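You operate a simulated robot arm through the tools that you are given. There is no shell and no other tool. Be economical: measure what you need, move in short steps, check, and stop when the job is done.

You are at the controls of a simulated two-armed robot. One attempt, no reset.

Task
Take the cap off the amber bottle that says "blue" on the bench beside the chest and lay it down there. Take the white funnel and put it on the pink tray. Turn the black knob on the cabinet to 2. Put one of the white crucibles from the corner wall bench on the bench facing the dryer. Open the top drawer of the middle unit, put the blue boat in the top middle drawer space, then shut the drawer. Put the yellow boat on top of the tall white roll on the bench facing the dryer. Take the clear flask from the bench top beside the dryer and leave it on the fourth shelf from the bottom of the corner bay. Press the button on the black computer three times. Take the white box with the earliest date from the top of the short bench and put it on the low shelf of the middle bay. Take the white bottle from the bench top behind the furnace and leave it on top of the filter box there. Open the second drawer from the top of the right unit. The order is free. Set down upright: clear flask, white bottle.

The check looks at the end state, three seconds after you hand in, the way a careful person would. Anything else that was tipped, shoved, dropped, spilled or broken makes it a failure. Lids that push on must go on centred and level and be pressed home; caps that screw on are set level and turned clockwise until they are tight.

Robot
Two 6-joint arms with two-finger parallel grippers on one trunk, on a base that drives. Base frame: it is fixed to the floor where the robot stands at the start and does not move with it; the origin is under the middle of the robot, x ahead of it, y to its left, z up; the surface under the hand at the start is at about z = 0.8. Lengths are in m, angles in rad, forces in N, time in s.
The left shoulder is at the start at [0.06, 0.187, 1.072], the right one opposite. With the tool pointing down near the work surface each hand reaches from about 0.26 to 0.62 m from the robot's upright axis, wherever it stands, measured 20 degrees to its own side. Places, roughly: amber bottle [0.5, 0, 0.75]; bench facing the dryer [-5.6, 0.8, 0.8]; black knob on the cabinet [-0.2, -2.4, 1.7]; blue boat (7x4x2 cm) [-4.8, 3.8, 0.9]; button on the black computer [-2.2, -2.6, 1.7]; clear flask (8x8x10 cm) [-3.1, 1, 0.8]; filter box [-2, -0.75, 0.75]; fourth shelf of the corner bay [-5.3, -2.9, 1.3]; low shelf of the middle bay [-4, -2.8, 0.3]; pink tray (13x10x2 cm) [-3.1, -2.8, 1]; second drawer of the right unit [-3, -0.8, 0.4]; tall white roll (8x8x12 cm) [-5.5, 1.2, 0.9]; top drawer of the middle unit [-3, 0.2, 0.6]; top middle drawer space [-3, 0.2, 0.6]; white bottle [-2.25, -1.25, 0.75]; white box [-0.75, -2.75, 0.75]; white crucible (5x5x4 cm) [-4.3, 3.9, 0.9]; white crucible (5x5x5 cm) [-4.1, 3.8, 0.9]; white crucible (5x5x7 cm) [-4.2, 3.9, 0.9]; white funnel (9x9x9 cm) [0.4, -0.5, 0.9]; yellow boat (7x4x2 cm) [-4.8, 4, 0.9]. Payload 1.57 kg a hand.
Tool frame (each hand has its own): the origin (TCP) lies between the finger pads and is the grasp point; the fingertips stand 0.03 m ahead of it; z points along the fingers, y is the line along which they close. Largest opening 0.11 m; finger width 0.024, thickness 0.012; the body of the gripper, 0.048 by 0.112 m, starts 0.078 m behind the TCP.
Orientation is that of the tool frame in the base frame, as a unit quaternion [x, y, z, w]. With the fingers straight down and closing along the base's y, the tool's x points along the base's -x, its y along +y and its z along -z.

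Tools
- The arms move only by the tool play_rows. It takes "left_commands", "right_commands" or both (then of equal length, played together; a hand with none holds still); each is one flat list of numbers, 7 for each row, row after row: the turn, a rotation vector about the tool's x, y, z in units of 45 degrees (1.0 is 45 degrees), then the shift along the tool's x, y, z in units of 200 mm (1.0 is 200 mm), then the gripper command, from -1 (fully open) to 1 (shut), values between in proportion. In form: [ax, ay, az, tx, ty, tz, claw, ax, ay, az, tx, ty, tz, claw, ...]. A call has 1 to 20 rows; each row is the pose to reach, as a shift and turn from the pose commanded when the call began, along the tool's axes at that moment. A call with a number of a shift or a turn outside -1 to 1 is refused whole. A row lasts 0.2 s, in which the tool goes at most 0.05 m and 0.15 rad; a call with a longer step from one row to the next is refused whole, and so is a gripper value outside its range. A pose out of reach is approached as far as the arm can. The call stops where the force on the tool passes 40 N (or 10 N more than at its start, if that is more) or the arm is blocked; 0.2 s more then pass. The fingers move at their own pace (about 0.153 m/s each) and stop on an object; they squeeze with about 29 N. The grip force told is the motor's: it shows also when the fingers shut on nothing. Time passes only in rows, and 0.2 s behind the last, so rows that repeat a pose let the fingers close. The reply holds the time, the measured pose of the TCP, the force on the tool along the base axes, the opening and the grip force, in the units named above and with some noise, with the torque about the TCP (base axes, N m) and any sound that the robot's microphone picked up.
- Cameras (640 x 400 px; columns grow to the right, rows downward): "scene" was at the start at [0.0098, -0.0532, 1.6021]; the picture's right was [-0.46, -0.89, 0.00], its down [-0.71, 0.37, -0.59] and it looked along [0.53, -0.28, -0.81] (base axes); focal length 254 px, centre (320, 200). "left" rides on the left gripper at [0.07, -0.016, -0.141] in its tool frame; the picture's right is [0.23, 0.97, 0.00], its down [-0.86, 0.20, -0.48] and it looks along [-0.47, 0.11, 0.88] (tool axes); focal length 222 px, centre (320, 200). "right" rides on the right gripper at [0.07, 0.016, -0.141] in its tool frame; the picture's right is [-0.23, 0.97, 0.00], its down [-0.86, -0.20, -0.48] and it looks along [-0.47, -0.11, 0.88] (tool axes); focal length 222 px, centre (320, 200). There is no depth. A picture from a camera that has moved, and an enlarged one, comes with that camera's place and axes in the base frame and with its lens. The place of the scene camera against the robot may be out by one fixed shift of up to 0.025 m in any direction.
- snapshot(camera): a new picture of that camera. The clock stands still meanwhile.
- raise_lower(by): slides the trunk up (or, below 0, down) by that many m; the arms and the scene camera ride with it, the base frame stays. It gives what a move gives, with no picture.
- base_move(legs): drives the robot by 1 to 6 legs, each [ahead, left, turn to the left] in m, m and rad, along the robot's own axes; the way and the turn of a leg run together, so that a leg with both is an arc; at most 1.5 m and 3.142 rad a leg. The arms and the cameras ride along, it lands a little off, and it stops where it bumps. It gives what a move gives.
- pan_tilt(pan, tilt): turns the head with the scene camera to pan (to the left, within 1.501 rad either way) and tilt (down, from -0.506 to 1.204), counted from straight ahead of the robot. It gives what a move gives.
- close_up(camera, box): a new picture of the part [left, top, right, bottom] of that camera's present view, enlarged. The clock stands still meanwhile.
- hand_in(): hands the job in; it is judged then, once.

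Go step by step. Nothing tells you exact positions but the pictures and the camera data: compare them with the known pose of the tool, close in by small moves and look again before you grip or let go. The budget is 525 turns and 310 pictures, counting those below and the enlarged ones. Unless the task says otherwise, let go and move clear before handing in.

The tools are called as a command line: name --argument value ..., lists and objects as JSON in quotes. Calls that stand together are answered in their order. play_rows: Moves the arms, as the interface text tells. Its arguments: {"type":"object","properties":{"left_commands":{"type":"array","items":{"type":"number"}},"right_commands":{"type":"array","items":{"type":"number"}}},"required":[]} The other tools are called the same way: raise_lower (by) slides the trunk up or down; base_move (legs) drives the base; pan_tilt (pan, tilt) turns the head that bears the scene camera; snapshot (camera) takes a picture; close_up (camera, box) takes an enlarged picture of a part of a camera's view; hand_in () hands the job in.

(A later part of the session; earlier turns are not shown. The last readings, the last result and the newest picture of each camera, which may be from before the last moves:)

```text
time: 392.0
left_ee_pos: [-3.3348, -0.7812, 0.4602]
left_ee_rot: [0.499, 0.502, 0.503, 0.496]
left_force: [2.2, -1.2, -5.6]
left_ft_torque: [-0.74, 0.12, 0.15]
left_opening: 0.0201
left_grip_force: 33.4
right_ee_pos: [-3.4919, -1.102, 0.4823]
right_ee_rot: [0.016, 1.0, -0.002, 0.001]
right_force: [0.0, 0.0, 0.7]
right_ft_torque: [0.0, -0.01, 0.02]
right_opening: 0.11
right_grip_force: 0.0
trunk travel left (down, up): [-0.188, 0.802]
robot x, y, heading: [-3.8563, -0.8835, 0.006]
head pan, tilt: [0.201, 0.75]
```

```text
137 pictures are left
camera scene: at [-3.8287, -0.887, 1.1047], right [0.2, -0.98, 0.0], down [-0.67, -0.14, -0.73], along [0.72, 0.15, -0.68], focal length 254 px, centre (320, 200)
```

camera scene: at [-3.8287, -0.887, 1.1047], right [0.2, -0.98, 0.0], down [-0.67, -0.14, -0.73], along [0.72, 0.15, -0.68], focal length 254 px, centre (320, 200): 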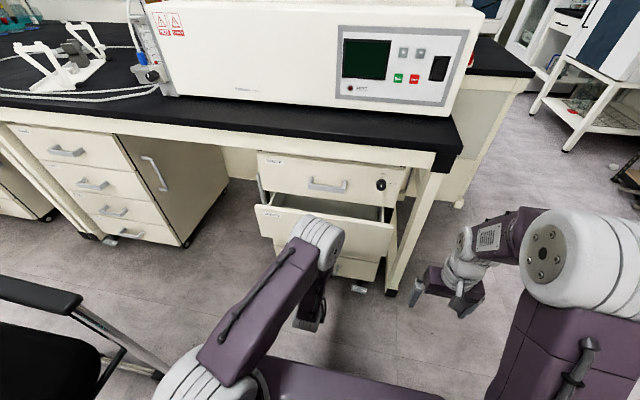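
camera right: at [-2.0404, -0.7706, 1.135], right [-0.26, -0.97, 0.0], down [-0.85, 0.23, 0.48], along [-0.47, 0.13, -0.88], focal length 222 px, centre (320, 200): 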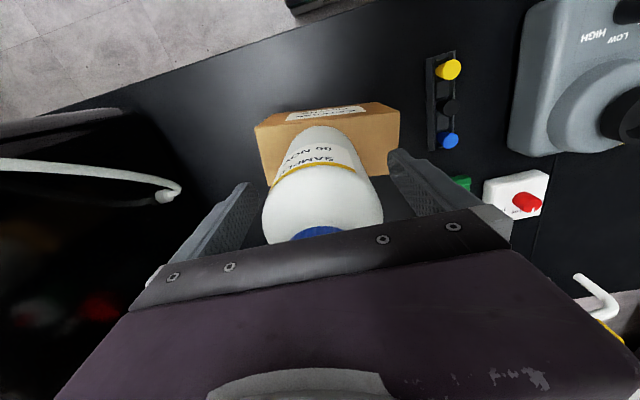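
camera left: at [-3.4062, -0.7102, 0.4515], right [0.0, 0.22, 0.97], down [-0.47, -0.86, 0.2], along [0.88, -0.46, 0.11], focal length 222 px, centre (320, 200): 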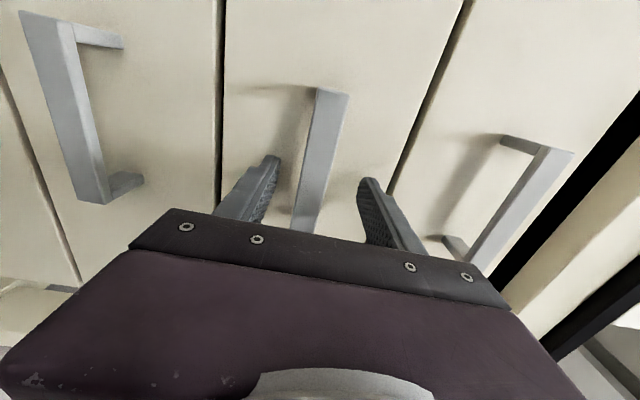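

The drawer is sliding out. I continue pulling by backing the base 0.2 m.

base_move --legs '[[-0.2, 0, 0]]'

snapshot --camera "scene"

```text
time: 393.6
left_ee_pos: [-3.5354, -0.7798, 0.459]
left_ee_rot: [0.499, 0.501, 0.502, 0.497]
left_force: [0.6, 19.1, 0.3]
left_ft_torque: [-0.62, 0.03, 0.4]
left_opening: 0.0202
left_grip_force: 33.9
right_ee_pos: [-3.6937, -1.1017, 0.4836]
right_ee_rot: [0.017, 1.0, -0.002, 0.002]
right_force: [-0.2, 0.1, 0.4]
right_ft_torque: [0.02, 0.01, 0.02]
right_opening: 0.1099
right_grip_force: 0.1
trunk travel left (down, up): [-0.188, 0.802]
robot x, y, heading: [-4.0546, -0.8856, -0.005]
head pan, tilt: [0.201, 0.75]
```

```text
136 pictures are left
camera scene: at [-4.0298, -0.8855, 1.1047], right [0.2, -0.98, 0.0], down [-0.67, -0.14, -0.73], along [0.72, 0.14, -0.68], focal length 254 px, centre (320, 200)
```

scene: 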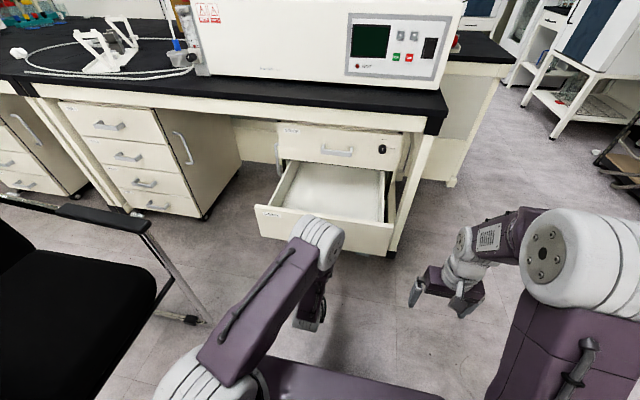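

The drawer is open about 28 cm. I release the handle and back away.

play_rows --left_commands '[0, 0, 0, 0, 0, 0, -0.3, 0, 0, 0, 0, 0, 0, -0.3, 0, 0, 0, 0, 0, 0, -0.3]'

base_move --legs '[[-0.25, 0, 0]]'

pan_tilt --pan 0.5 --tilt 0.6

snapshot --camera "scene"

```text
time: 394.4
left_ee_pos: [-3.5344, -0.7822, 0.4592]
left_ee_rot: [0.5, 0.502, 0.503, 0.496]
left_force: [-0.5, 0.9, 0.5]
left_ft_torque: [-0.01, -0.01, 0.05]
left_opening: 0.0716
left_grip_force: 0.0
right_ee_pos: [-3.6938, -1.1017, 0.483]
right_ee_rot: [0.016, 1.0, -0.001, 0.002]
right_force: [0.0, -0.1, -0.3]
right_ft_torque: [0.02, -0.02, 0.02]
right_opening: 0.1102
right_grip_force: 0.1
trunk travel left (down, up): [-0.188, 0.802]
robot x, y, heading: [-4.0579, -0.8859, -0.004]
head pan, tilt: [0.201, 0.75]
```

```text
time: 396.2
left_ee_pos: [-3.785, -0.7798, 0.459]
left_ee_rot: [0.499, 0.502, 0.502, 0.497]
left_force: [-0.2, 1.0, 0.0]
left_ft_torque: [-0.01, -0.04, 0.02]
left_opening: 0.0717
left_grip_force: 0.1
right_ee_pos: [-3.9434, -1.1022, 0.4826]
right_ee_rot: [0.017, 1.0, -0.001, 0.002]
right_force: [0.0, -0.6, 0.6]
right_ft_torque: [0.02, 0.01, -0.01]
right_opening: 0.1098
right_grip_force: 0.1
trunk travel left (down, up): [-0.188, 0.802]
robot x, y, heading: [-4.3065, -0.8852, -0.005]
head pan, tilt: [0.201, 0.75]
```

```text
time: 397.0
left_ee_pos: [-3.7839, -0.7804, 0.4595]
left_ee_rot: [0.5, 0.502, 0.503, 0.496]
left_force: [0.4, 0.8, 0.5]
left_ft_torque: [0.0, 0.03, 0.03]
left_opening: 0.0715
left_grip_force: 0.2
right_ee_pos: [-3.9429, -1.1017, 0.4829]
right_ee_rot: [0.016, 1.0, 0.0, 0.002]
right_force: [-1.3, 0.6, 0.2]
right_ft_torque: [-0.03, -0.02, 0.01]
right_opening: 0.1103
right_grip_force: 0.0
trunk travel left (down, up): [-0.188, 0.802]
robot x, y, heading: [-4.309, -0.8836, 0.001]
head pan, tilt: [0.499, 0.6]
```

```text
135 pictures are left
camera scene: at [-4.2833, -0.8609, 1.1175], right [0.48, -0.88, 0.0], down [-0.5, -0.27, -0.82], along [0.72, 0.39, -0.57], focal length 254 px, centre (320, 200)
```

scene: 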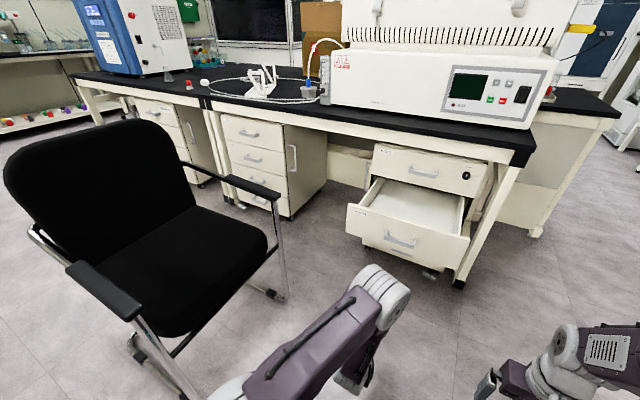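

Right unit's second drawer is open. Next I go around the chair (x≤-4.25) to the north side, to reach the middle unit.

base_move --legs '[[-0.38, 0, 0], [0, 0, 1.57], [1.4, 0, 0]]'

raise_lower --by 0.15

pan_tilt --pan -1.2 --tilt 0.55

snapshot --camera "scene"

```text
time: 409.8
left_ee_pos: [-4.7701, 1.0398, 0.4599]
left_ee_rot: [0.003, 0.708, 0.706, -0.002]
left_force: [-0.3, 0.0, 0.5]
left_ft_torque: [0.01, -0.03, 0.02]
left_opening: 0.0714
left_grip_force: 0.1
right_ee_pos: [-4.4496, 0.8787, 0.4824]
right_ee_rot: [-0.692, 0.722, 0.001, 0.002]
right_force: [-0.3, 0.1, -0.3]
right_ft_torque: [0.01, -0.03, -0.01]
right_opening: 0.1096
right_grip_force: 0.1
trunk travel left (down, up): [-0.188, 0.802]
robot x, y, heading: [-4.6711, 0.5173, 1.561]
head pan, tilt: [0.499, 0.6]
```

```text
time: 411.5
left_ee_pos: [-4.7698, 1.0391, 0.6107]
left_ee_rot: [0.003, 0.708, 0.707, -0.002]
left_force: [0.1, 0.4, -0.4]
left_ft_torque: [0.01, 0.01, 0.01]
left_opening: 0.0714
left_grip_force: 0.1
right_ee_pos: [-4.4494, 0.878, 0.6323]
right_ee_rot: [-0.692, 0.722, 0.001, 0.001]
right_force: [0.8, 0.5, 0.4]
right_ft_torque: [-0.03, 0.06, 0.02]
right_opening: 0.1099
right_grip_force: 0.0
trunk travel left (down, up): [-0.338, 0.652]
robot x, y, heading: [-4.6695, 0.5171, 1.557]
head pan, tilt: [0.499, 0.6]
```

```text
time: 413.3
left_ee_pos: [-4.7701, 1.039, 0.6095]
left_ee_rot: [0.003, 0.708, 0.706, -0.002]
left_force: [0.2, 0.2, 1.3]
left_ft_torque: [0.01, 0.0, 0.01]
left_opening: 0.0715
left_grip_force: 0.1
right_ee_pos: [-4.4496, 0.8787, 0.6324]
right_ee_rot: [-0.693, 0.721, 0.001, 0.002]
right_force: [0.0, 0.0, -0.3]
right_ft_torque: [-0.02, -0.03, -0.01]
right_opening: 0.1098
right_grip_force: 0.0
trunk travel left (down, up): [-0.338, 0.652]
robot x, y, heading: [-4.6694, 0.5201, 1.557]
head pan, tilt: [-1.201, 0.55]
```

```text
134 pictures are left
camera scene: at [-4.5828, 0.4709, 1.272], right [0.35, -0.94, 0.0], down [-0.49, -0.18, -0.85], along [0.8, 0.3, -0.52], focal length 254 px, centre (320, 200)
```

scene: 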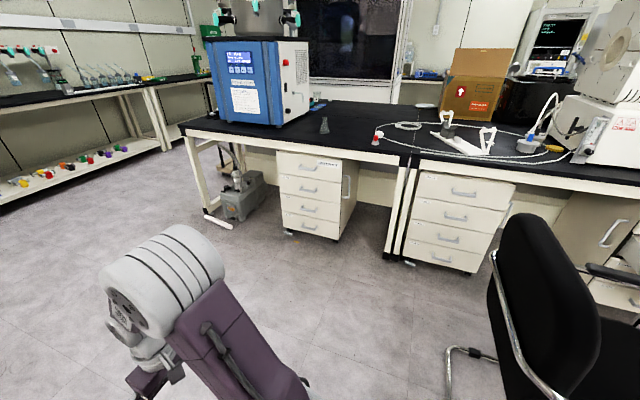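

Clear view. I zoom in on the middle unit and on the flask.

close_up --camera "scene" --box '[390, 160, 530, 280]'

close_up --camera "scene" --box '[290, 90, 450, 170]'

```text
3.33 times, centred on (460, 220) of scene
camera zoom: at [-4.5828, 0.4709, 1.272], right [0.35, -0.94, 0.0], down [-0.49, -0.18, -0.85], along [0.8, 0.3, -0.52], focal length 846 px, centre (-147, 133)
```

zoom: 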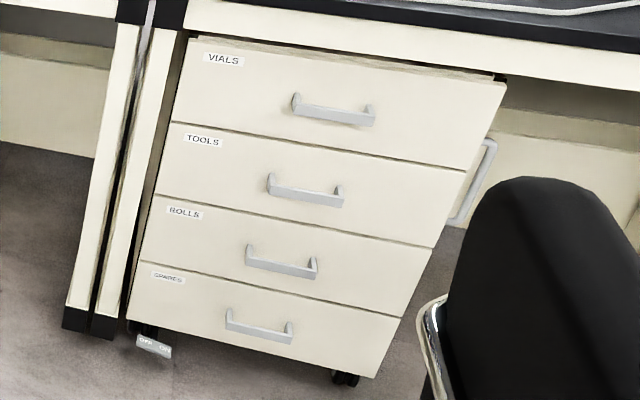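

```text
4.00 times, centred on (370, 130) of scene
camera zoom: at [-4.5828, 0.4709, 1.272], right [0.35, -0.94, 0.0], down [-0.49, -0.18, -0.85], along [0.8, 0.3, -0.52], focal length 1015 px, centre (120, 480)
```

zoom: 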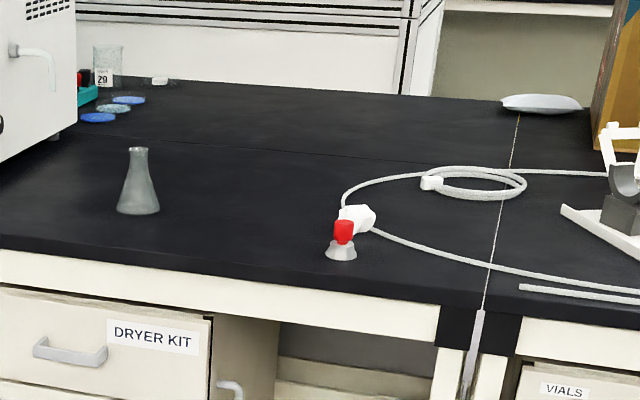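

close_up --camera "scene" --box '[420, 252, 450, 272]'

```text
16.00 times, centred on (435, 262) of scene
camera zoom: at [-4.5828, 0.4709, 1.272], right [0.35, -0.94, 0.0], down [-0.49, -0.18, -0.85], along [0.8, 0.3, -0.52], focal length 4058 px, centre (-1520, -792)
```

zoom: 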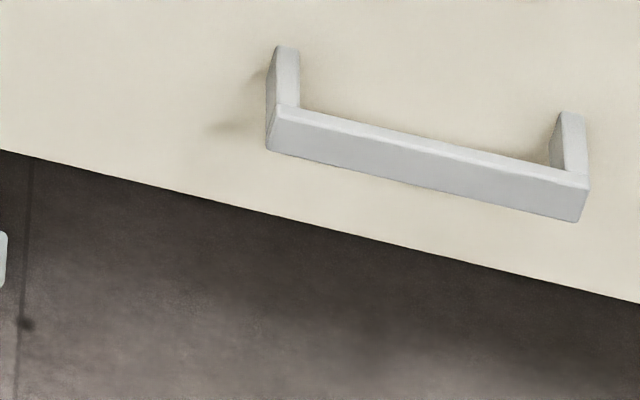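

close_up --camera "scene" --box '[394, 252, 426, 274]'

```text
16.00 times, centred on (410, 263) of scene
camera zoom: at [-4.5828, 0.4709, 1.272], right [0.35, -0.94, 0.0], down [-0.49, -0.18, -0.85], along [0.8, 0.3, -0.52], focal length 4058 px, centre (-1120, -808)
```

zoom: 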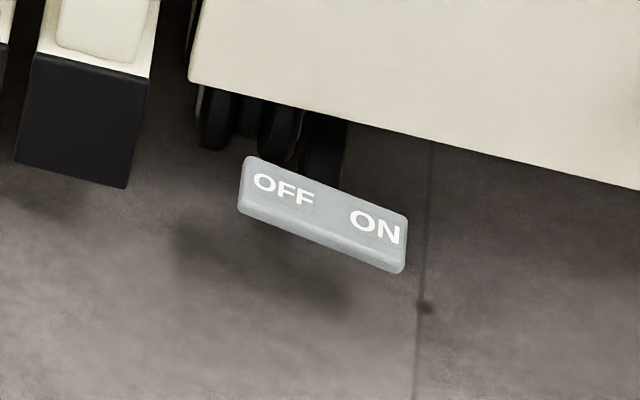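

Brake pedal is ON as for the other unit. I turn to face east, and orient the right hand horizontal with vertical closing.

base_move --legs '[[0, 0, -1.557], [0.45, 0, 0]]'

play_rows --right_commands '[0, -0.16, 0, -0.1, 0, -0.05, -0.2, 0, -0.33, 0, -0.2, 0, -0.1, -0.2, 0, -0.5, 0, -0.3, 0, -0.15, -0.2, 0, -0.67, 0, -0.4, 0, -0.2, -0.2, 0, -0.84, 0, -0.5, 0, -0.2, -0.2, 0, -1, 0, -0.5, 0, -0.2, -0.2]'

play_rows --right_commands '[0, -0.16, 0, 0, 0, 0, -0.2, 0, -0.33, 0, 0, 0, 0, -0.2, 0, -0.5, 0, 0, 0, 0, -0.2, 0, -0.67, 0, 0, 0, 0, -0.2, 0, -0.84, 0, 0, 0, 0, -0.2, 0, -1, 0, 0, 0, 0, -0.2]'

play_rows --right_commands '[0, 0, -0.16, 0, 0, 0, -0.2, 0, 0, -0.33, 0, 0, 0, -0.2, 0, 0, -0.5, 0, 0, 0, -0.2, 0, 0, -0.67, 0, 0, 0, -0.2, 0, 0, -0.84, 0, 0, 0, -0.2, 0, 0, -1, 0, 0, 0, -0.2]'

play_rows --right_commands '[0, 0, -0.16, 0, 0, 0, -0.2, 0, 0, -0.33, 0, 0, 0, -0.2, 0, 0, -0.5, 0, 0, 0, -0.2, 0, 0, -0.67, 0, 0, 0, -0.2, 0, 0, -0.84, 0, 0, 0, -0.2, 0, 0, -1, 0, 0, 0, -0.2]'

pan_tilt --pan -0.4 --tilt 0.75

snapshot --camera "scene"

snapshot --camera "right"

```text
time: 419.8
left_ee_pos: [-3.6998, 0.61, 0.6097]
left_ee_rot: [0.503, 0.499, 0.5, 0.499]
left_force: [-0.3, -0.1, 0.5]
left_ft_torque: [-0.02, -0.05, 0.0]
left_opening: 0.0716
left_grip_force: 0.1
right_ee_pos: [-3.8614, 0.2885, 0.6321]
right_ee_rot: [0.022, 1.0, -0.001, 0.002]
right_force: [0.0, 0.3, 0.6]
right_ft_torque: [0.02, 0.02, 0.02]
right_opening: 0.11
right_grip_force: 0.1
trunk travel left (down, up): [-0.338, 0.652]
robot x, y, heading: [-4.2235, 0.5099, -0.013]
head pan, tilt: [-1.201, 0.55]
```

```text
time: 421.2
left_ee_pos: [-3.7005, 0.6089, 0.6085]
left_ee_rot: [0.503, 0.498, 0.5, 0.499]
left_force: [0.7, 0.1, 0.2]
left_ft_torque: [-0.02, 0.02, 0.0]
left_opening: 0.0715
left_grip_force: 0.0
right_ee_pos: [-3.7632, 0.2857, 0.6735]
right_ee_rot: [0.021, 0.923, -0.008, 0.384]
right_force: [0.7, -0.5, -0.1]
right_ft_torque: [0.0, 0.0, -0.02]
right_opening: 0.0661
right_grip_force: 0.1
right hand out of reach, approached as far as the arm can: row 4, 5
trunk travel left (down, up): [-0.338, 0.652]
robot x, y, heading: [-4.2225, 0.5156, -0.014]
head pan, tilt: [-1.201, 0.55]
```

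```text
time: 422.6
left_ee_pos: [-3.7003, 0.6099, 0.6104]
left_ee_rot: [0.501, 0.498, 0.5, 0.5]
left_force: [0.6, 0.1, 0.9]
left_ft_torque: [0.0, 0.0, -0.02]
left_opening: 0.0714
left_grip_force: 0.0
right_ee_pos: [-3.7204, 0.2879, 0.8738]
right_ee_rot: [0.018, 0.735, -0.017, 0.677]
right_force: [0.9, 0.2, 0.1]
right_ft_torque: [-0.06, 0.03, -0.02]
right_opening: 0.066
right_grip_force: 0.1
right hand out of reach, approached as far as the arm can: row 1, 2, 3, 4, 5, 6
trunk travel left (down, up): [-0.338, 0.652]
robot x, y, heading: [-4.2243, 0.5085, -0.014]
head pan, tilt: [-1.201, 0.55]
```

```text
time: 424.0
left_ee_pos: [-3.6993, 0.6089, 0.6089]
left_ee_rot: [0.503, 0.498, 0.5, 0.499]
left_force: [-0.2, 0.1, -0.5]
left_ft_torque: [0.02, 0.02, 0.01]
left_opening: 0.0717
left_grip_force: 0.0
right_ee_pos: [-3.7211, 0.2852, 0.8739]
right_ee_rot: [-0.266, 0.686, -0.276, 0.619]
right_force: [0.1, -0.2, -0.4]
right_ft_torque: [-0.02, 0.01, -0.01]
right_opening: 0.0662
right_grip_force: 0.0
trunk travel left (down, up): [-0.338, 0.652]
robot x, y, heading: [-4.2218, 0.5108, -0.015]
head pan, tilt: [-1.201, 0.55]
```

```text
time: 425.4
left_ee_pos: [-3.7006, 0.6092, 0.6104]
left_ee_rot: [0.503, 0.498, 0.499, 0.499]
left_force: [-0.2, 0.4, 0.0]
left_ft_torque: [0.0, -0.02, -0.01]
left_opening: 0.0716
left_grip_force: 0.0
right_ee_pos: [-3.7207, 0.2843, 0.875]
right_ee_rot: [-0.509, 0.532, -0.491, 0.465]
right_force: [0.2, -0.4, 0.2]
right_ft_torque: [-0.02, 0.0, 0.0]
right_opening: 0.0661
right_grip_force: 0.1
trunk travel left (down, up): [-0.338, 0.652]
robot x, y, heading: [-4.2214, 0.5136, -0.015]
head pan, tilt: [-1.201, 0.55]
```

```text
time: 426.5
left_ee_pos: [-3.6998, 0.6089, 0.6091]
left_ee_rot: [0.502, 0.498, 0.5, 0.5]
left_force: [0.0, 1.1, 0.0]
left_ft_torque: [-0.01, 0.0, 0.0]
left_opening: 0.0716
left_grip_force: 0.1
right_ee_pos: [-3.7203, 0.2851, 0.8749]
right_ee_rot: [-0.507, 0.534, -0.491, 0.466]
right_force: [-0.7, 0.8, 0.4]
right_ft_torque: [0.0, 0.01, 0.0]
right_opening: 0.0661
right_grip_force: 0.0
trunk travel left (down, up): [-0.338, 0.652]
robot x, y, heading: [-4.2195, 0.5119, -0.012]
head pan, tilt: [-0.4, 0.75]
```

```text
129 pictures are left
camera scene: at [-4.2011, 0.4601, 1.2547], right [-0.4, -0.91, 0.0], down [-0.62, 0.28, -0.73], along [0.67, -0.3, -0.68], focal length 254 px, centre (320, 200)
```

scene: 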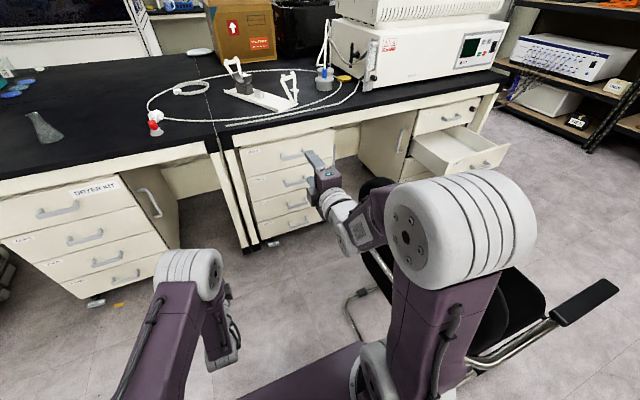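

```text
128 pictures are left
camera right: at [-3.8653, 0.2221, 0.8705], right [-0.07, 0.23, -0.97], down [-0.42, 0.88, 0.24], along [0.91, 0.42, 0.03], focal length 222 px, centre (320, 200)
```

right: 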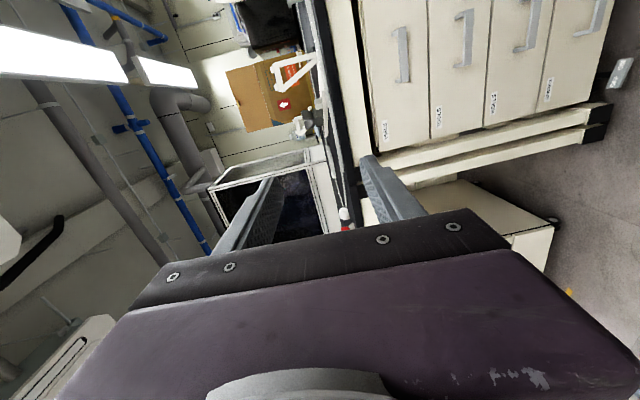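

The right elbow may be near the chair's back. I check clearances.

pan_tilt --pan -1.1 --tilt 0.85

snapshot --camera "scene"

```text
time: 427.6
left_ee_pos: [-3.6982, 0.6087, 0.6103]
left_ee_rot: [0.503, 0.498, 0.5, 0.499]
left_force: [0.6, 0.1, 0.5]
left_ft_torque: [-0.08, 0.02, 0.04]
left_opening: 0.0713
left_grip_force: 0.1
right_ee_pos: [-3.7211, 0.2856, 0.8748]
right_ee_rot: [-0.508, 0.534, -0.49, 0.466]
right_force: [0.2, 0.5, 0.0]
right_ft_torque: [0.02, 0.0, -0.01]
right_opening: 0.0659
right_grip_force: 0.1
trunk travel left (down, up): [-0.338, 0.652]
robot x, y, heading: [-4.2196, 0.5102, -0.016]
head pan, tilt: [-1.1, 0.85]
```

```text
127 pictures are left
camera scene: at [-4.2424, 0.4234, 1.2466], right [-0.9, -0.44, 0.0], down [-0.33, 0.67, -0.66], along [0.29, -0.59, -0.75], focal length 254 px, centre (320, 200)
```

scene: 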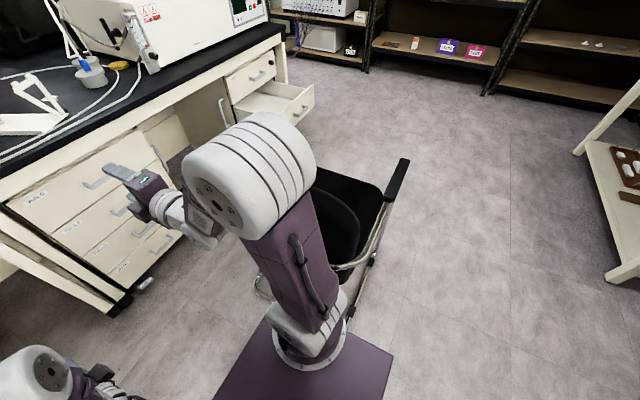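

Clearance looks sufficient (elbow y≈0.24, chair back y≤0.1). I drive forward 0.33 m and view the handle.

base_move --legs '[[0.33, 0, 0.012]]'

raise_lower --by -0.12

snapshot --camera "right"

snapshot --camera "scene"

```text
time: 429.8
left_ee_pos: [-3.3731, 0.6153, 0.6096]
left_ee_rot: [0.499, 0.502, 0.503, 0.495]
left_force: [-0.9, -0.5, -0.7]
left_ft_torque: [0.01, -0.02, -0.03]
left_opening: 0.0712
left_grip_force: 0.2
right_ee_pos: [-3.3891, 0.2912, 0.8737]
right_ee_rot: [-0.512, 0.529, -0.487, 0.47]
right_force: [-0.2, 0.0, 0.0]
right_ft_torque: [0.0, 0.0, -0.01]
right_opening: 0.066
right_grip_force: 0.1
trunk travel left (down, up): [-0.338, 0.652]
robot x, y, heading: [-3.898, 0.5108, 0.001]
head pan, tilt: [-1.1, 0.85]
```

```text
time: 431.3
left_ee_pos: [-3.373, 0.6143, 0.4891]
left_ee_rot: [0.498, 0.503, 0.503, 0.496]
left_force: [-0.4, -0.4, 0.2]
left_ft_torque: [0.0, 0.04, 0.02]
left_opening: 0.0713
left_grip_force: 0.0
right_ee_pos: [-3.3877, 0.2904, 0.754]
right_ee_rot: [-0.511, 0.529, -0.487, 0.47]
right_force: [0.3, 0.5, 0.4]
right_ft_torque: [0.02, 0.02, 0.02]
right_opening: 0.0661
right_grip_force: 0.1
trunk travel left (down, up): [-0.218, 0.772]
robot x, y, heading: [-3.8901, 0.5131, 0.001]
head pan, tilt: [-1.1, 0.85]
```

```text
126 pictures are left
camera right: at [-3.5327, 0.2255, 0.7506], right [-0.07, 0.23, -0.97], down [-0.43, 0.87, 0.24], along [0.9, 0.44, 0.03], focal length 222 px, centre (320, 200)
```

right: 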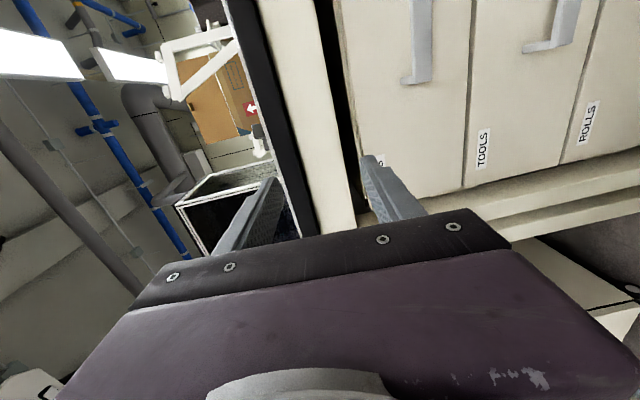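

```text
125 pictures are left
camera scene: at [-3.9133, 0.4208, 1.1267], right [-0.89, -0.45, 0.0], down [-0.34, 0.67, -0.66], along [0.3, -0.59, -0.75], focal length 254 px, centre (320, 200)
```

scene: 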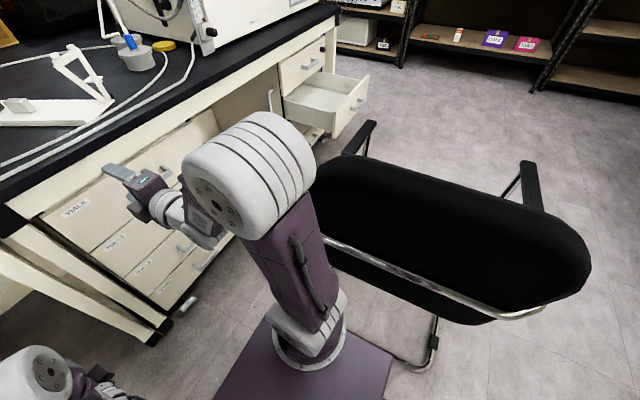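

Handle: +y end at y≈0.242, so centre ≈[-3.255, 0.185, 0.623]. I move the right hand to that level.

play_rows --right_commands '[0.03, -0.01, 0, 0.1, 0.13, 0, -0.2, 0.06, -0.02, 0, 0.2, 0.26, 0, -0.2, 0.1, -0.04, 0, 0.3, 0.39, 0, -0.2, 0.104, -0.045, 0, 0.42, 0.52, 0, -0.2, 0.104, -0.045, 0, 0.5, 0.62, 0, -0.2, 0.104, -0.045, 0, 0.5, 0.62, 0, -0.2]'

snapshot --camera "right"

snapshot --camera "scene"

```text
time: 432.7
left_ee_pos: [-3.3725, 0.6153, 0.4875]
left_ee_rot: [0.499, 0.503, 0.503, 0.495]
left_force: [-0.3, -0.9, 0.0]
left_ft_torque: [-0.01, 0.02, 0.01]
left_opening: 0.0715
left_grip_force: 0.1
right_ee_pos: [-3.4061, 0.2587, 0.7933]
right_ee_rot: [0.502, -0.502, 0.498, -0.498]
right_force: [-0.4, -0.4, 0.0]
right_ft_torque: [-0.01, 0.03, -0.04]
right_opening: 0.066
right_grip_force: 0.1
right hand out of reach, approached as far as the arm can: row 1, 2, 3, 4, 5, 6
trunk travel left (down, up): [-0.218, 0.772]
robot x, y, heading: [-3.8895, 0.5118, -0.0]
head pan, tilt: [-1.1, 0.85]
```

```text
124 pictures are left
camera right: at [-3.5478, 0.1898, 0.7787], right [-0.01, 0.23, -0.97], down [-0.48, 0.86, 0.2], along [0.88, 0.46, 0.1], focal length 222 px, centre (320, 200)
```

right: 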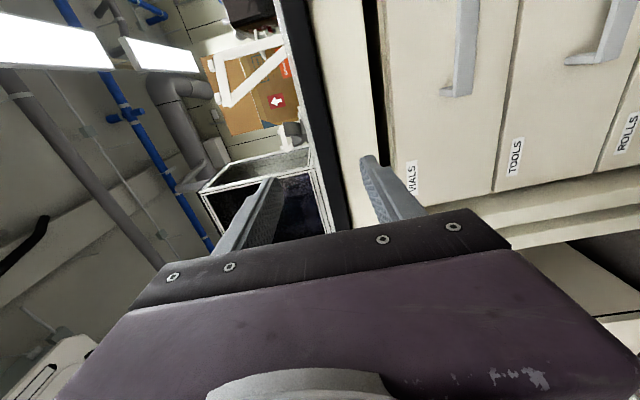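

```text
123 pictures are left
camera scene: at [-3.9132, 0.4207, 1.1266], right [-0.89, -0.45, 0.0], down [-0.34, 0.67, -0.66], along [0.3, -0.59, -0.75], focal length 254 px, centre (320, 200)
```

scene: 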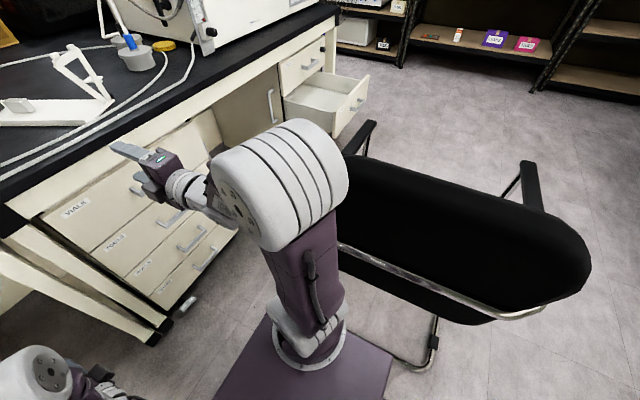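

The arm needs to be more extended, and the chair is close to the elbow. I shift the base 12 cm north and 5 cm back, then extend the hand.

base_move --legs '[[0, 0.12, 0], [-0.05, 0, 0]]'

play_rows --right_commands '[0, 0, 0, 0.1, 0, 0.1, -0.2, 0, 0, 0, 0.2, 0, 0.2, -0.2, 0, 0, 0, 0.3, 0, 0.3, -0.2, 0, 0, 0, 0.45, 0, 0.4, -0.2, 0, 0, 0, 0.6, 0.1, 0.4, -0.2, 0, 0, 0, 0.75, 0.2, 0.4, -0.2]'

play_rows --right_commands '[0, 0, 0, 0, 0.1, 0, -0.2, 0, 0, 0, 0, 0.2, 0, -0.2, 0, 0, 0, 0, 0.3, 0, -0.2, 0, 0, 0, 0, 0.4, 0, -0.2]'

snapshot --camera "right"

```text
time: 434.4
left_ee_pos: [-3.4238, 0.7333, 0.4903]
left_ee_rot: [0.498, 0.502, 0.504, 0.496]
left_force: [0.7, 0.0, 0.3]
left_ft_torque: [-0.01, 0.01, -0.02]
left_opening: 0.0715
left_grip_force: 0.0
right_ee_pos: [-3.4575, 0.379, 0.7935]
right_ee_rot: [-0.502, 0.502, -0.498, 0.497]
right_force: [-1.3, -0.2, 0.6]
right_ft_torque: [0.01, 0.02, 0.0]
right_opening: 0.066
right_grip_force: 0.1
trunk travel left (down, up): [-0.218, 0.772]
robot x, y, heading: [-3.9438, 0.6276, -0.0]
head pan, tilt: [-1.1, 0.85]
```

```text
time: 435.8
left_ee_pos: [-3.4234, 0.7326, 0.4898]
left_ee_rot: [0.498, 0.503, 0.504, 0.495]
left_force: [0.4, 0.0, 0.6]
left_ft_torque: [0.01, 0.01, -0.01]
left_opening: 0.0717
left_grip_force: 0.0
right_ee_pos: [-3.3606, 0.2288, 0.7718]
right_ee_rot: [-0.504, 0.507, -0.496, 0.493]
right_force: [1.0, 0.0, -0.3]
right_ft_torque: [-0.02, -0.06, 0.03]
right_opening: 0.0659
right_grip_force: 0.1
right hand out of reach, approached as far as the arm can: row 5, 6
trunk travel left (down, up): [-0.218, 0.772]
robot x, y, heading: [-3.9447, 0.6273, 0.002]
head pan, tilt: [-1.1, 0.85]
```

```text
time: 436.8
left_ee_pos: [-3.424, 0.7333, 0.4898]
left_ee_rot: [0.498, 0.502, 0.504, 0.495]
left_force: [0.0, 0.4, -0.7]
left_ft_torque: [-0.01, 0.02, 0.01]
left_opening: 0.0717
left_grip_force: 0.2
right_ee_pos: [-3.3253, 0.2307, 0.7339]
right_ee_rot: [-0.506, 0.508, -0.494, 0.491]
right_force: [0.8, -0.1, 0.2]
right_ft_torque: [-0.01, -0.02, 0.01]
right_opening: 0.066
right_grip_force: 0.2
right hand out of reach, approached as far as the arm can: row 1, 2, 3, 4
trunk travel left (down, up): [-0.218, 0.772]
robot x, y, heading: [-3.9472, 0.6271, 0.001]
head pan, tilt: [-1.1, 0.85]
```

```text
122 pictures are left
camera right: at [-3.4676, 0.1611, 0.7221], right [-0.03, 0.23, -0.97], down [-0.47, 0.86, 0.21], along [0.88, 0.46, 0.08], focal length 222 px, centre (320, 200)
```

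right: 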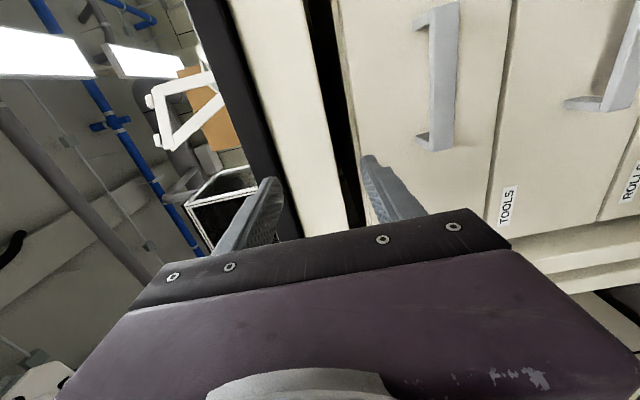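

I lower the trunk 11.5 cm instead, and adjust with the base.

raise_lower --by -0.115

base_move --legs '[[0, -0.045, 0]]'

snapshot --camera "right"

```text
time: 438.3
left_ee_pos: [-3.4253, 0.734, 0.3746]
left_ee_rot: [0.498, 0.502, 0.504, 0.495]
left_force: [0.4, 0.6, -0.5]
left_ft_torque: [-0.03, -0.01, 0.02]
left_opening: 0.0714
left_grip_force: 0.1
right_ee_pos: [-3.3254, 0.2304, 0.6188]
right_ee_rot: [-0.505, 0.509, -0.494, 0.491]
right_force: [-0.4, 0.3, 0.6]
right_ft_torque: [0.01, 0.0, 0.04]
right_opening: 0.0658
right_grip_force: 0.1
trunk travel left (down, up): [-0.103, 0.887]
robot x, y, heading: [-3.9423, 0.6268, 0.004]
head pan, tilt: [-1.1, 0.85]
```

```text
time: 439.2
left_ee_pos: [-3.423, 0.6891, 0.3741]
left_ee_rot: [0.499, 0.502, 0.503, 0.496]
left_force: [-0.2, -0.1, 0.0]
left_ft_torque: [0.01, 0.01, 0.0]
left_opening: 0.0714
left_grip_force: 0.1
right_ee_pos: [-3.3259, 0.1841, 0.6186]
right_ee_rot: [-0.506, 0.51, -0.494, 0.49]
right_force: [0.1, -0.4, -0.9]
right_ft_torque: [0.0, -0.02, 0.01]
right_opening: 0.0658
right_grip_force: 0.1
trunk travel left (down, up): [-0.103, 0.887]
robot x, y, heading: [-3.944, 0.5825, 0.004]
head pan, tilt: [-1.1, 0.85]
```

```text
121 pictures are left
camera right: at [-3.4676, 0.1161, 0.6072], right [-0.03, 0.23, -0.97], down [-0.47, 0.86, 0.21], along [0.88, 0.46, 0.08], focal length 222 px, centre (320, 200)
```

right: 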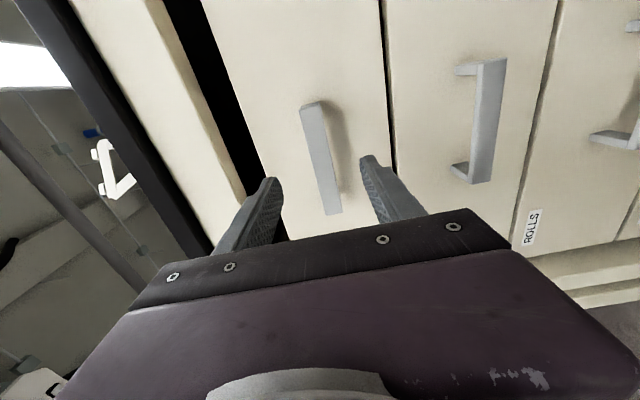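

The top handle is framed. I drive 5.5 cm forward and check.

base_move --legs '[[0.055, 0, 0]]'

close_up --camera "right" --box '[200, 60, 440, 240]'

```text
time: 440.1
left_ee_pos: [-3.3685, 0.6892, 0.3744]
left_ee_rot: [0.499, 0.502, 0.503, 0.495]
left_force: [-1.1, 1.1, 0.5]
left_ft_torque: [-0.03, 0.02, 0.0]
left_opening: 0.0713
left_grip_force: 0.1
right_ee_pos: [-3.2695, 0.1846, 0.6186]
right_ee_rot: [-0.505, 0.509, -0.494, 0.491]
right_force: [-0.6, 0.5, 0.0]
right_ft_torque: [0.0, -0.01, 0.0]
right_opening: 0.0661
right_grip_force: 0.1
trunk travel left (down, up): [-0.103, 0.887]
robot x, y, heading: [-3.8894, 0.5813, 0.001]
head pan, tilt: [-1.1, 0.85]
```

```text
2.22 times, centred on (320, 150) of right
camera zoom: at [-3.4122, 0.116, 0.6072], right [-0.03, 0.23, -0.97], down [-0.47, 0.86, 0.21], along [0.88, 0.46, 0.08], focal length 494 px, centre (320, 311)
```

zoom: 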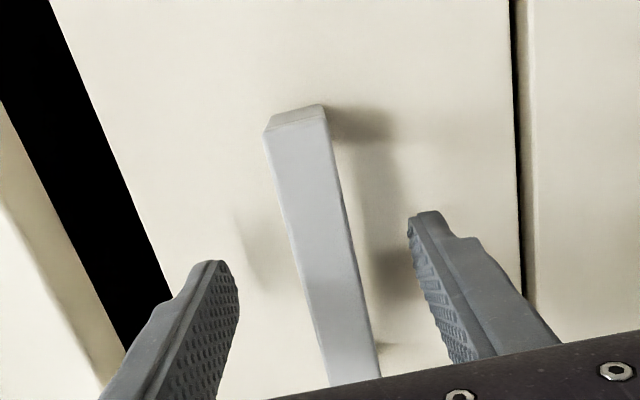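

I advance ~12 mm and close on the bar.

play_rows --right_commands '[0, 0, 0, 0, 0, 0.03, -0.2, 0, 0, 0, 0, 0, 0.055, -0.2, 0, 0, 0, 0, 0, 0.055, 1, 0, 0, 0, 0, 0, 0.055, 1, 0, 0, 0, 0, 0, 0.055, 1]'

close_up --camera "right" --box '[200, 60, 440, 240]'

```text
time: 441.4
left_ee_pos: [-3.3678, 0.6872, 0.3741]
left_ee_rot: [0.498, 0.502, 0.504, 0.496]
left_force: [-0.4, -0.1, -0.5]
left_ft_torque: [-0.03, 0.0, 0.04]
left_opening: 0.0714
left_grip_force: 0.0
right_ee_pos: [-3.2601, 0.1861, 0.6144]
right_ee_rot: [-0.507, 0.511, -0.492, 0.489]
right_force: [-11.9, 5.8, -17.5]
right_ft_torque: [-0.46, -0.15, -0.35]
right_opening: 0.0203
right_grip_force: 34.1
trunk travel left (down, up): [-0.103, 0.887]
robot x, y, heading: [-3.8875, 0.5794, 0.002]
head pan, tilt: [-1.1, 0.85]
```

```text
2.22 times, centred on (320, 150) of right
camera zoom: at [-3.4011, 0.116, 0.6039], right [-0.03, 0.23, -0.97], down [-0.46, 0.86, 0.22], along [0.88, 0.46, 0.08], focal length 494 px, centre (320, 311)
```

zoom: 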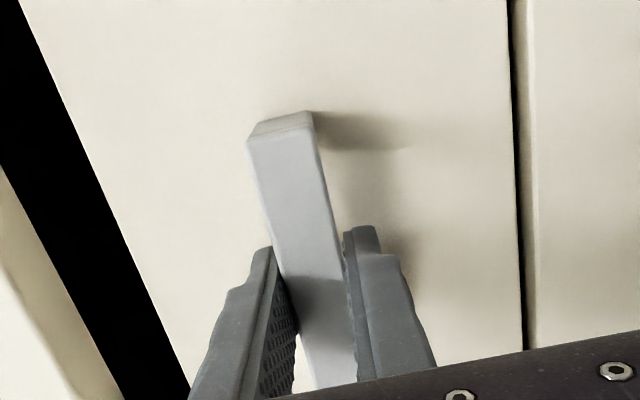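

Gripped. I pull the drawer open by backing up 0.26 m.

base_move --legs '[[-0.26, 0, 0]]'

pan_tilt --pan -0.5 --tilt 0.75

snapshot --camera "scene"

```text
time: 443.2
left_ee_pos: [-3.6289, 0.6876, 0.373]
left_ee_rot: [0.5, 0.502, 0.504, 0.494]
left_force: [-0.2, -0.4, -1.0]
left_ft_torque: [0.04, -0.01, 0.02]
left_opening: 0.0714
left_grip_force: 0.0
right_ee_pos: [-3.521, 0.186, 0.6147]
right_ee_rot: [-0.508, 0.51, -0.492, 0.489]
right_force: [-1.9, 21.5, -25.3]
right_ft_torque: [0.15, -0.26, -0.34]
right_opening: 0.0201
right_grip_force: 33.5
trunk travel left (down, up): [-0.103, 0.887]
robot x, y, heading: [-4.1472, 0.5847, -0.002]
head pan, tilt: [-1.1, 0.85]
```

```text
time: 444.2
left_ee_pos: [-3.6301, 0.6881, 0.3729]
left_ee_rot: [0.499, 0.502, 0.503, 0.496]
left_force: [0.0, -0.1, -0.7]
left_ft_torque: [0.03, 0.01, -0.02]
left_opening: 0.0714
left_grip_force: 0.1
right_ee_pos: [-3.5225, 0.1859, 0.6152]
right_ee_rot: [-0.508, 0.511, -0.492, 0.489]
right_force: [2.2, -6.7, -9.9]
right_ft_torque: [-0.38, -0.22, -0.06]
right_opening: 0.0201
right_grip_force: 33.8
trunk travel left (down, up): [-0.103, 0.887]
robot x, y, heading: [-4.1488, 0.5845, 0.005]
head pan, tilt: [-0.499, 0.75]
```

```text
118 pictures are left
camera scene: at [-4.131, 0.5242, 1.0196], right [-0.48, -0.88, 0.0], down [-0.6, 0.33, -0.73], along [0.64, -0.35, -0.68], focal length 254 px, centre (320, 200)
```

scene: 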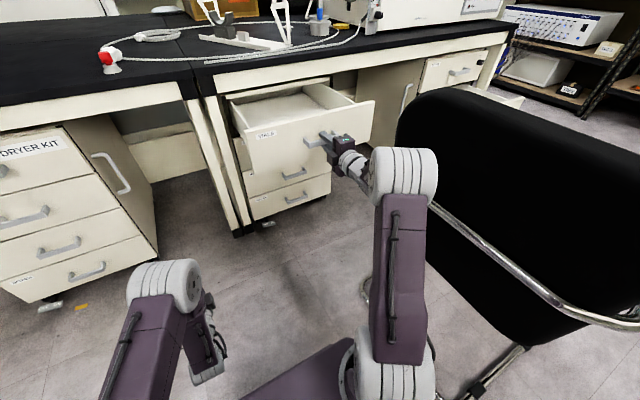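

Drawer is open ~26 cm. I release it, back off, and raise the trunk.

play_rows --right_commands '[0, 0, 0, 0, 0, 0, -0.3, 0, 0, 0, 0, 0, 0, -0.3, 0, 0, 0, 0, 0, 0, -0.3]'

base_move --legs '[[-0.2, 0, 0]]'

raise_lower --by 0.4

close_up --camera "scene" --box '[180, 40, 440, 240]'

```text
time: 445.0
left_ee_pos: [-3.6304, 0.6868, 0.3742]
left_ee_rot: [0.499, 0.502, 0.502, 0.496]
left_force: [0.4, 0.7, -0.7]
left_ft_torque: [0.02, -0.02, 0.01]
left_opening: 0.0713
left_grip_force: 0.1
right_ee_pos: [-3.5213, 0.1861, 0.6175]
right_ee_rot: [-0.508, 0.509, -0.492, 0.49]
right_force: [0.0, 0.6, 0.5]
right_ft_torque: [0.01, -0.03, 0.0]
right_opening: 0.0714
right_grip_force: 0.2
trunk travel left (down, up): [-0.103, 0.887]
robot x, y, heading: [-4.1546, 0.5854, 0.001]
head pan, tilt: [-0.499, 0.75]
```

```text
time: 445.9
left_ee_pos: [-3.6509, 0.6887, 0.3744]
left_ee_rot: [0.499, 0.502, 0.503, 0.496]
left_force: [-0.5, -0.3, -1.1]
left_ft_torque: [-0.01, -0.01, 0.01]
left_opening: 0.0716
left_grip_force: 0.0
right_ee_pos: [-3.5429, 0.1862, 0.6154]
right_ee_rot: [-0.508, 0.509, -0.493, 0.49]
right_force: [0.1, -0.3, -0.6]
right_ft_torque: [0.02, 0.0, -0.02]
right_opening: 0.0716
right_grip_force: 0.0
trunk travel left (down, up): [-0.103, 0.887]
robot x, y, heading: [-4.172, 0.5834, -0.001]
head pan, tilt: [-0.499, 0.75]
stopped in leg 1: the robot was blocked; the commanded pose is now the measured one
```

```text
time: 447.0
left_ee_pos: [-3.6503, 0.6885, 0.4292]
left_ee_rot: [0.501, 0.502, 0.504, 0.494]
left_force: [0.9, -0.1, 0.1]
left_ft_torque: [0.0, -0.01, 0.02]
left_opening: 0.0714
left_grip_force: 0.1
right_ee_pos: [-3.5433, 0.1868, 0.6546]
right_ee_rot: [-0.515, 0.521, -0.479, 0.482]
right_force: [-2.6, 0.6, -27.6]
right_ft_torque: [-0.33, 0.58, -0.08]
right_opening: 0.096
right_grip_force: 13.5
trunk travel left (down, up): [-0.16, 0.83]
robot x, y, heading: [-4.1672, 0.5838, 0.001]
head pan, tilt: [-0.499, 0.75]
stopped: the force on the tool passed its limit at 45 N (the readings are from after the stop); the commanded pose is now the measured one
```

```text
2.00 times, centred on (310, 140) of scene
camera zoom: at [-4.1512, 0.5223, 1.0765], right [-0.48, -0.88, 0.0], down [-0.6, 0.33, -0.73], along [0.64, -0.35, -0.68], focal length 507 px, centre (340, 320)
```

zoom: 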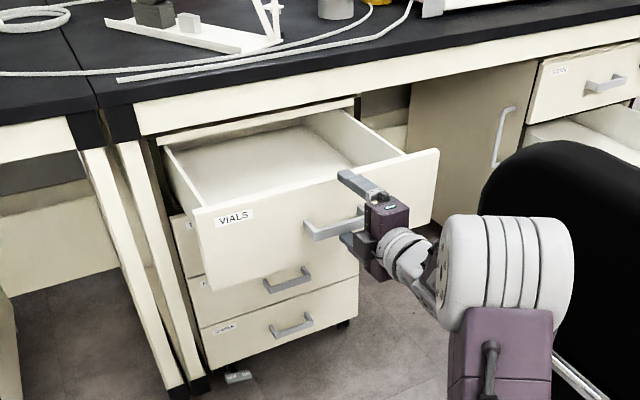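

The robot was blocked (probably the elbow by the chair) and the fingers are still around the handle. I lower back and look.

raise_lower --by -0.045

pan_tilt --pan -1.3 --tilt 0.8

snapshot --camera "scene"

```text
time: 447.9
left_ee_pos: [-3.6526, 0.6883, 0.3865]
left_ee_rot: [0.498, 0.502, 0.503, 0.496]
left_force: [1.4, 0.3, -0.2]
left_ft_torque: [0.0, 0.01, -0.01]
left_opening: 0.0713
left_grip_force: 0.1
right_ee_pos: [-3.5445, 0.1899, 0.6201]
right_ee_rot: [-0.512, 0.515, -0.486, 0.487]
right_force: [-0.3, 0.3, 0.4]
right_ft_torque: [-0.01, -0.02, -0.01]
right_opening: 0.0714
right_grip_force: 0.1
trunk travel left (down, up): [-0.115, 0.875]
robot x, y, heading: [-4.1699, 0.581, 0.0]
head pan, tilt: [-0.499, 0.75]
```

```text
time: 449.0
left_ee_pos: [-3.652, 0.6884, 0.3866]
left_ee_rot: [0.498, 0.503, 0.503, 0.495]
left_force: [-0.2, -0.3, -0.3]
left_ft_torque: [-0.03, 0.02, 0.01]
left_opening: 0.0714
left_grip_force: 0.1
right_ee_pos: [-3.5445, 0.1871, 0.6184]
right_ee_rot: [-0.513, 0.515, -0.485, 0.486]
right_force: [-0.7, -0.3, -0.7]
right_ft_torque: [-0.05, 0.0, 0.02]
right_opening: 0.0713
right_grip_force: 0.1
trunk travel left (down, up): [-0.115, 0.875]
robot x, y, heading: [-4.1726, 0.5784, 0.005]
head pan, tilt: [-1.3, 0.799]
```

```text
116 pictures are left
camera scene: at [-4.2054, 0.4863, 1.0274], right [-0.96, -0.27, 0.0], down [-0.19, 0.69, -0.7], along [0.19, -0.67, -0.72], focal length 254 px, centre (320, 200)
```

scene: 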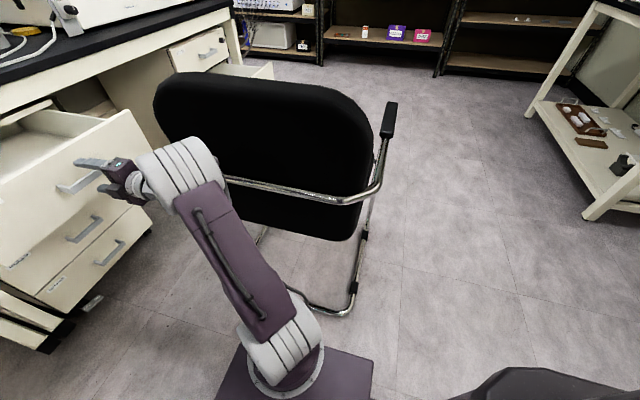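

The elbow is touching range of the chair back, which hasn't visibly moved. I slide north 10 cm (fingers straddling the bar), then back out.

base_move --legs '[[0, 0.1, 0]]'

base_move --legs '[[-0.15, 0, 0]]'

snapshot --camera "scene"

```text
time: 450.1
left_ee_pos: [-3.6511, 0.7882, 0.3863]
left_ee_rot: [0.499, 0.502, 0.503, 0.496]
left_force: [0.4, 0.1, 0.0]
left_ft_torque: [-0.03, -0.02, -0.01]
left_opening: 0.0713
left_grip_force: 0.1
right_ee_pos: [-3.5442, 0.2881, 0.6189]
right_ee_rot: [-0.513, 0.516, -0.486, 0.485]
right_force: [0.3, 0.0, -0.1]
right_ft_torque: [0.0, 0.0, -0.02]
right_opening: 0.0713
right_grip_force: 0.1
trunk travel left (down, up): [-0.115, 0.875]
robot x, y, heading: [-4.171, 0.6821, -0.003]
head pan, tilt: [-1.3, 0.799]
```

```text
time: 451.5
left_ee_pos: [-3.8029, 0.7891, 0.3867]
left_ee_rot: [0.499, 0.502, 0.504, 0.496]
left_force: [0.6, 1.0, 0.6]
left_ft_torque: [0.0, 0.03, 0.02]
left_opening: 0.0715
left_grip_force: 0.1
right_ee_pos: [-3.695, 0.2895, 0.6172]
right_ee_rot: [-0.513, 0.515, -0.485, 0.486]
right_force: [-0.1, 0.2, 0.0]
right_ft_torque: [-0.02, -0.02, -0.03]
right_opening: 0.0715
right_grip_force: 0.1
trunk travel left (down, up): [-0.115, 0.875]
robot x, y, heading: [-4.3224, 0.68, 0.003]
head pan, tilt: [-1.3, 0.799]
```

```text
115 pictures are left
camera scene: at [-4.3566, 0.5868, 1.0274], right [-0.96, -0.27, 0.0], down [-0.19, 0.69, -0.7], along [0.19, -0.67, -0.72], focal length 254 px, centre (320, 200)
```

scene: 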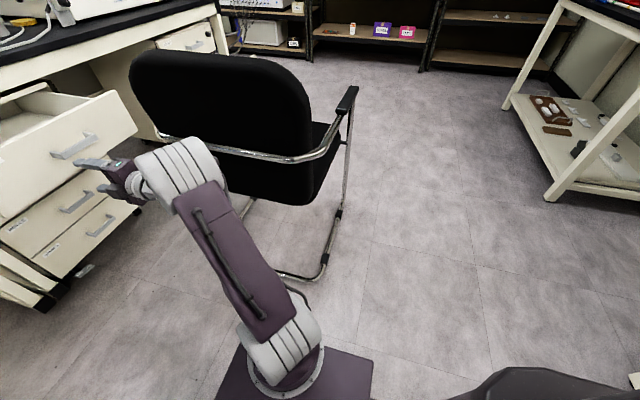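

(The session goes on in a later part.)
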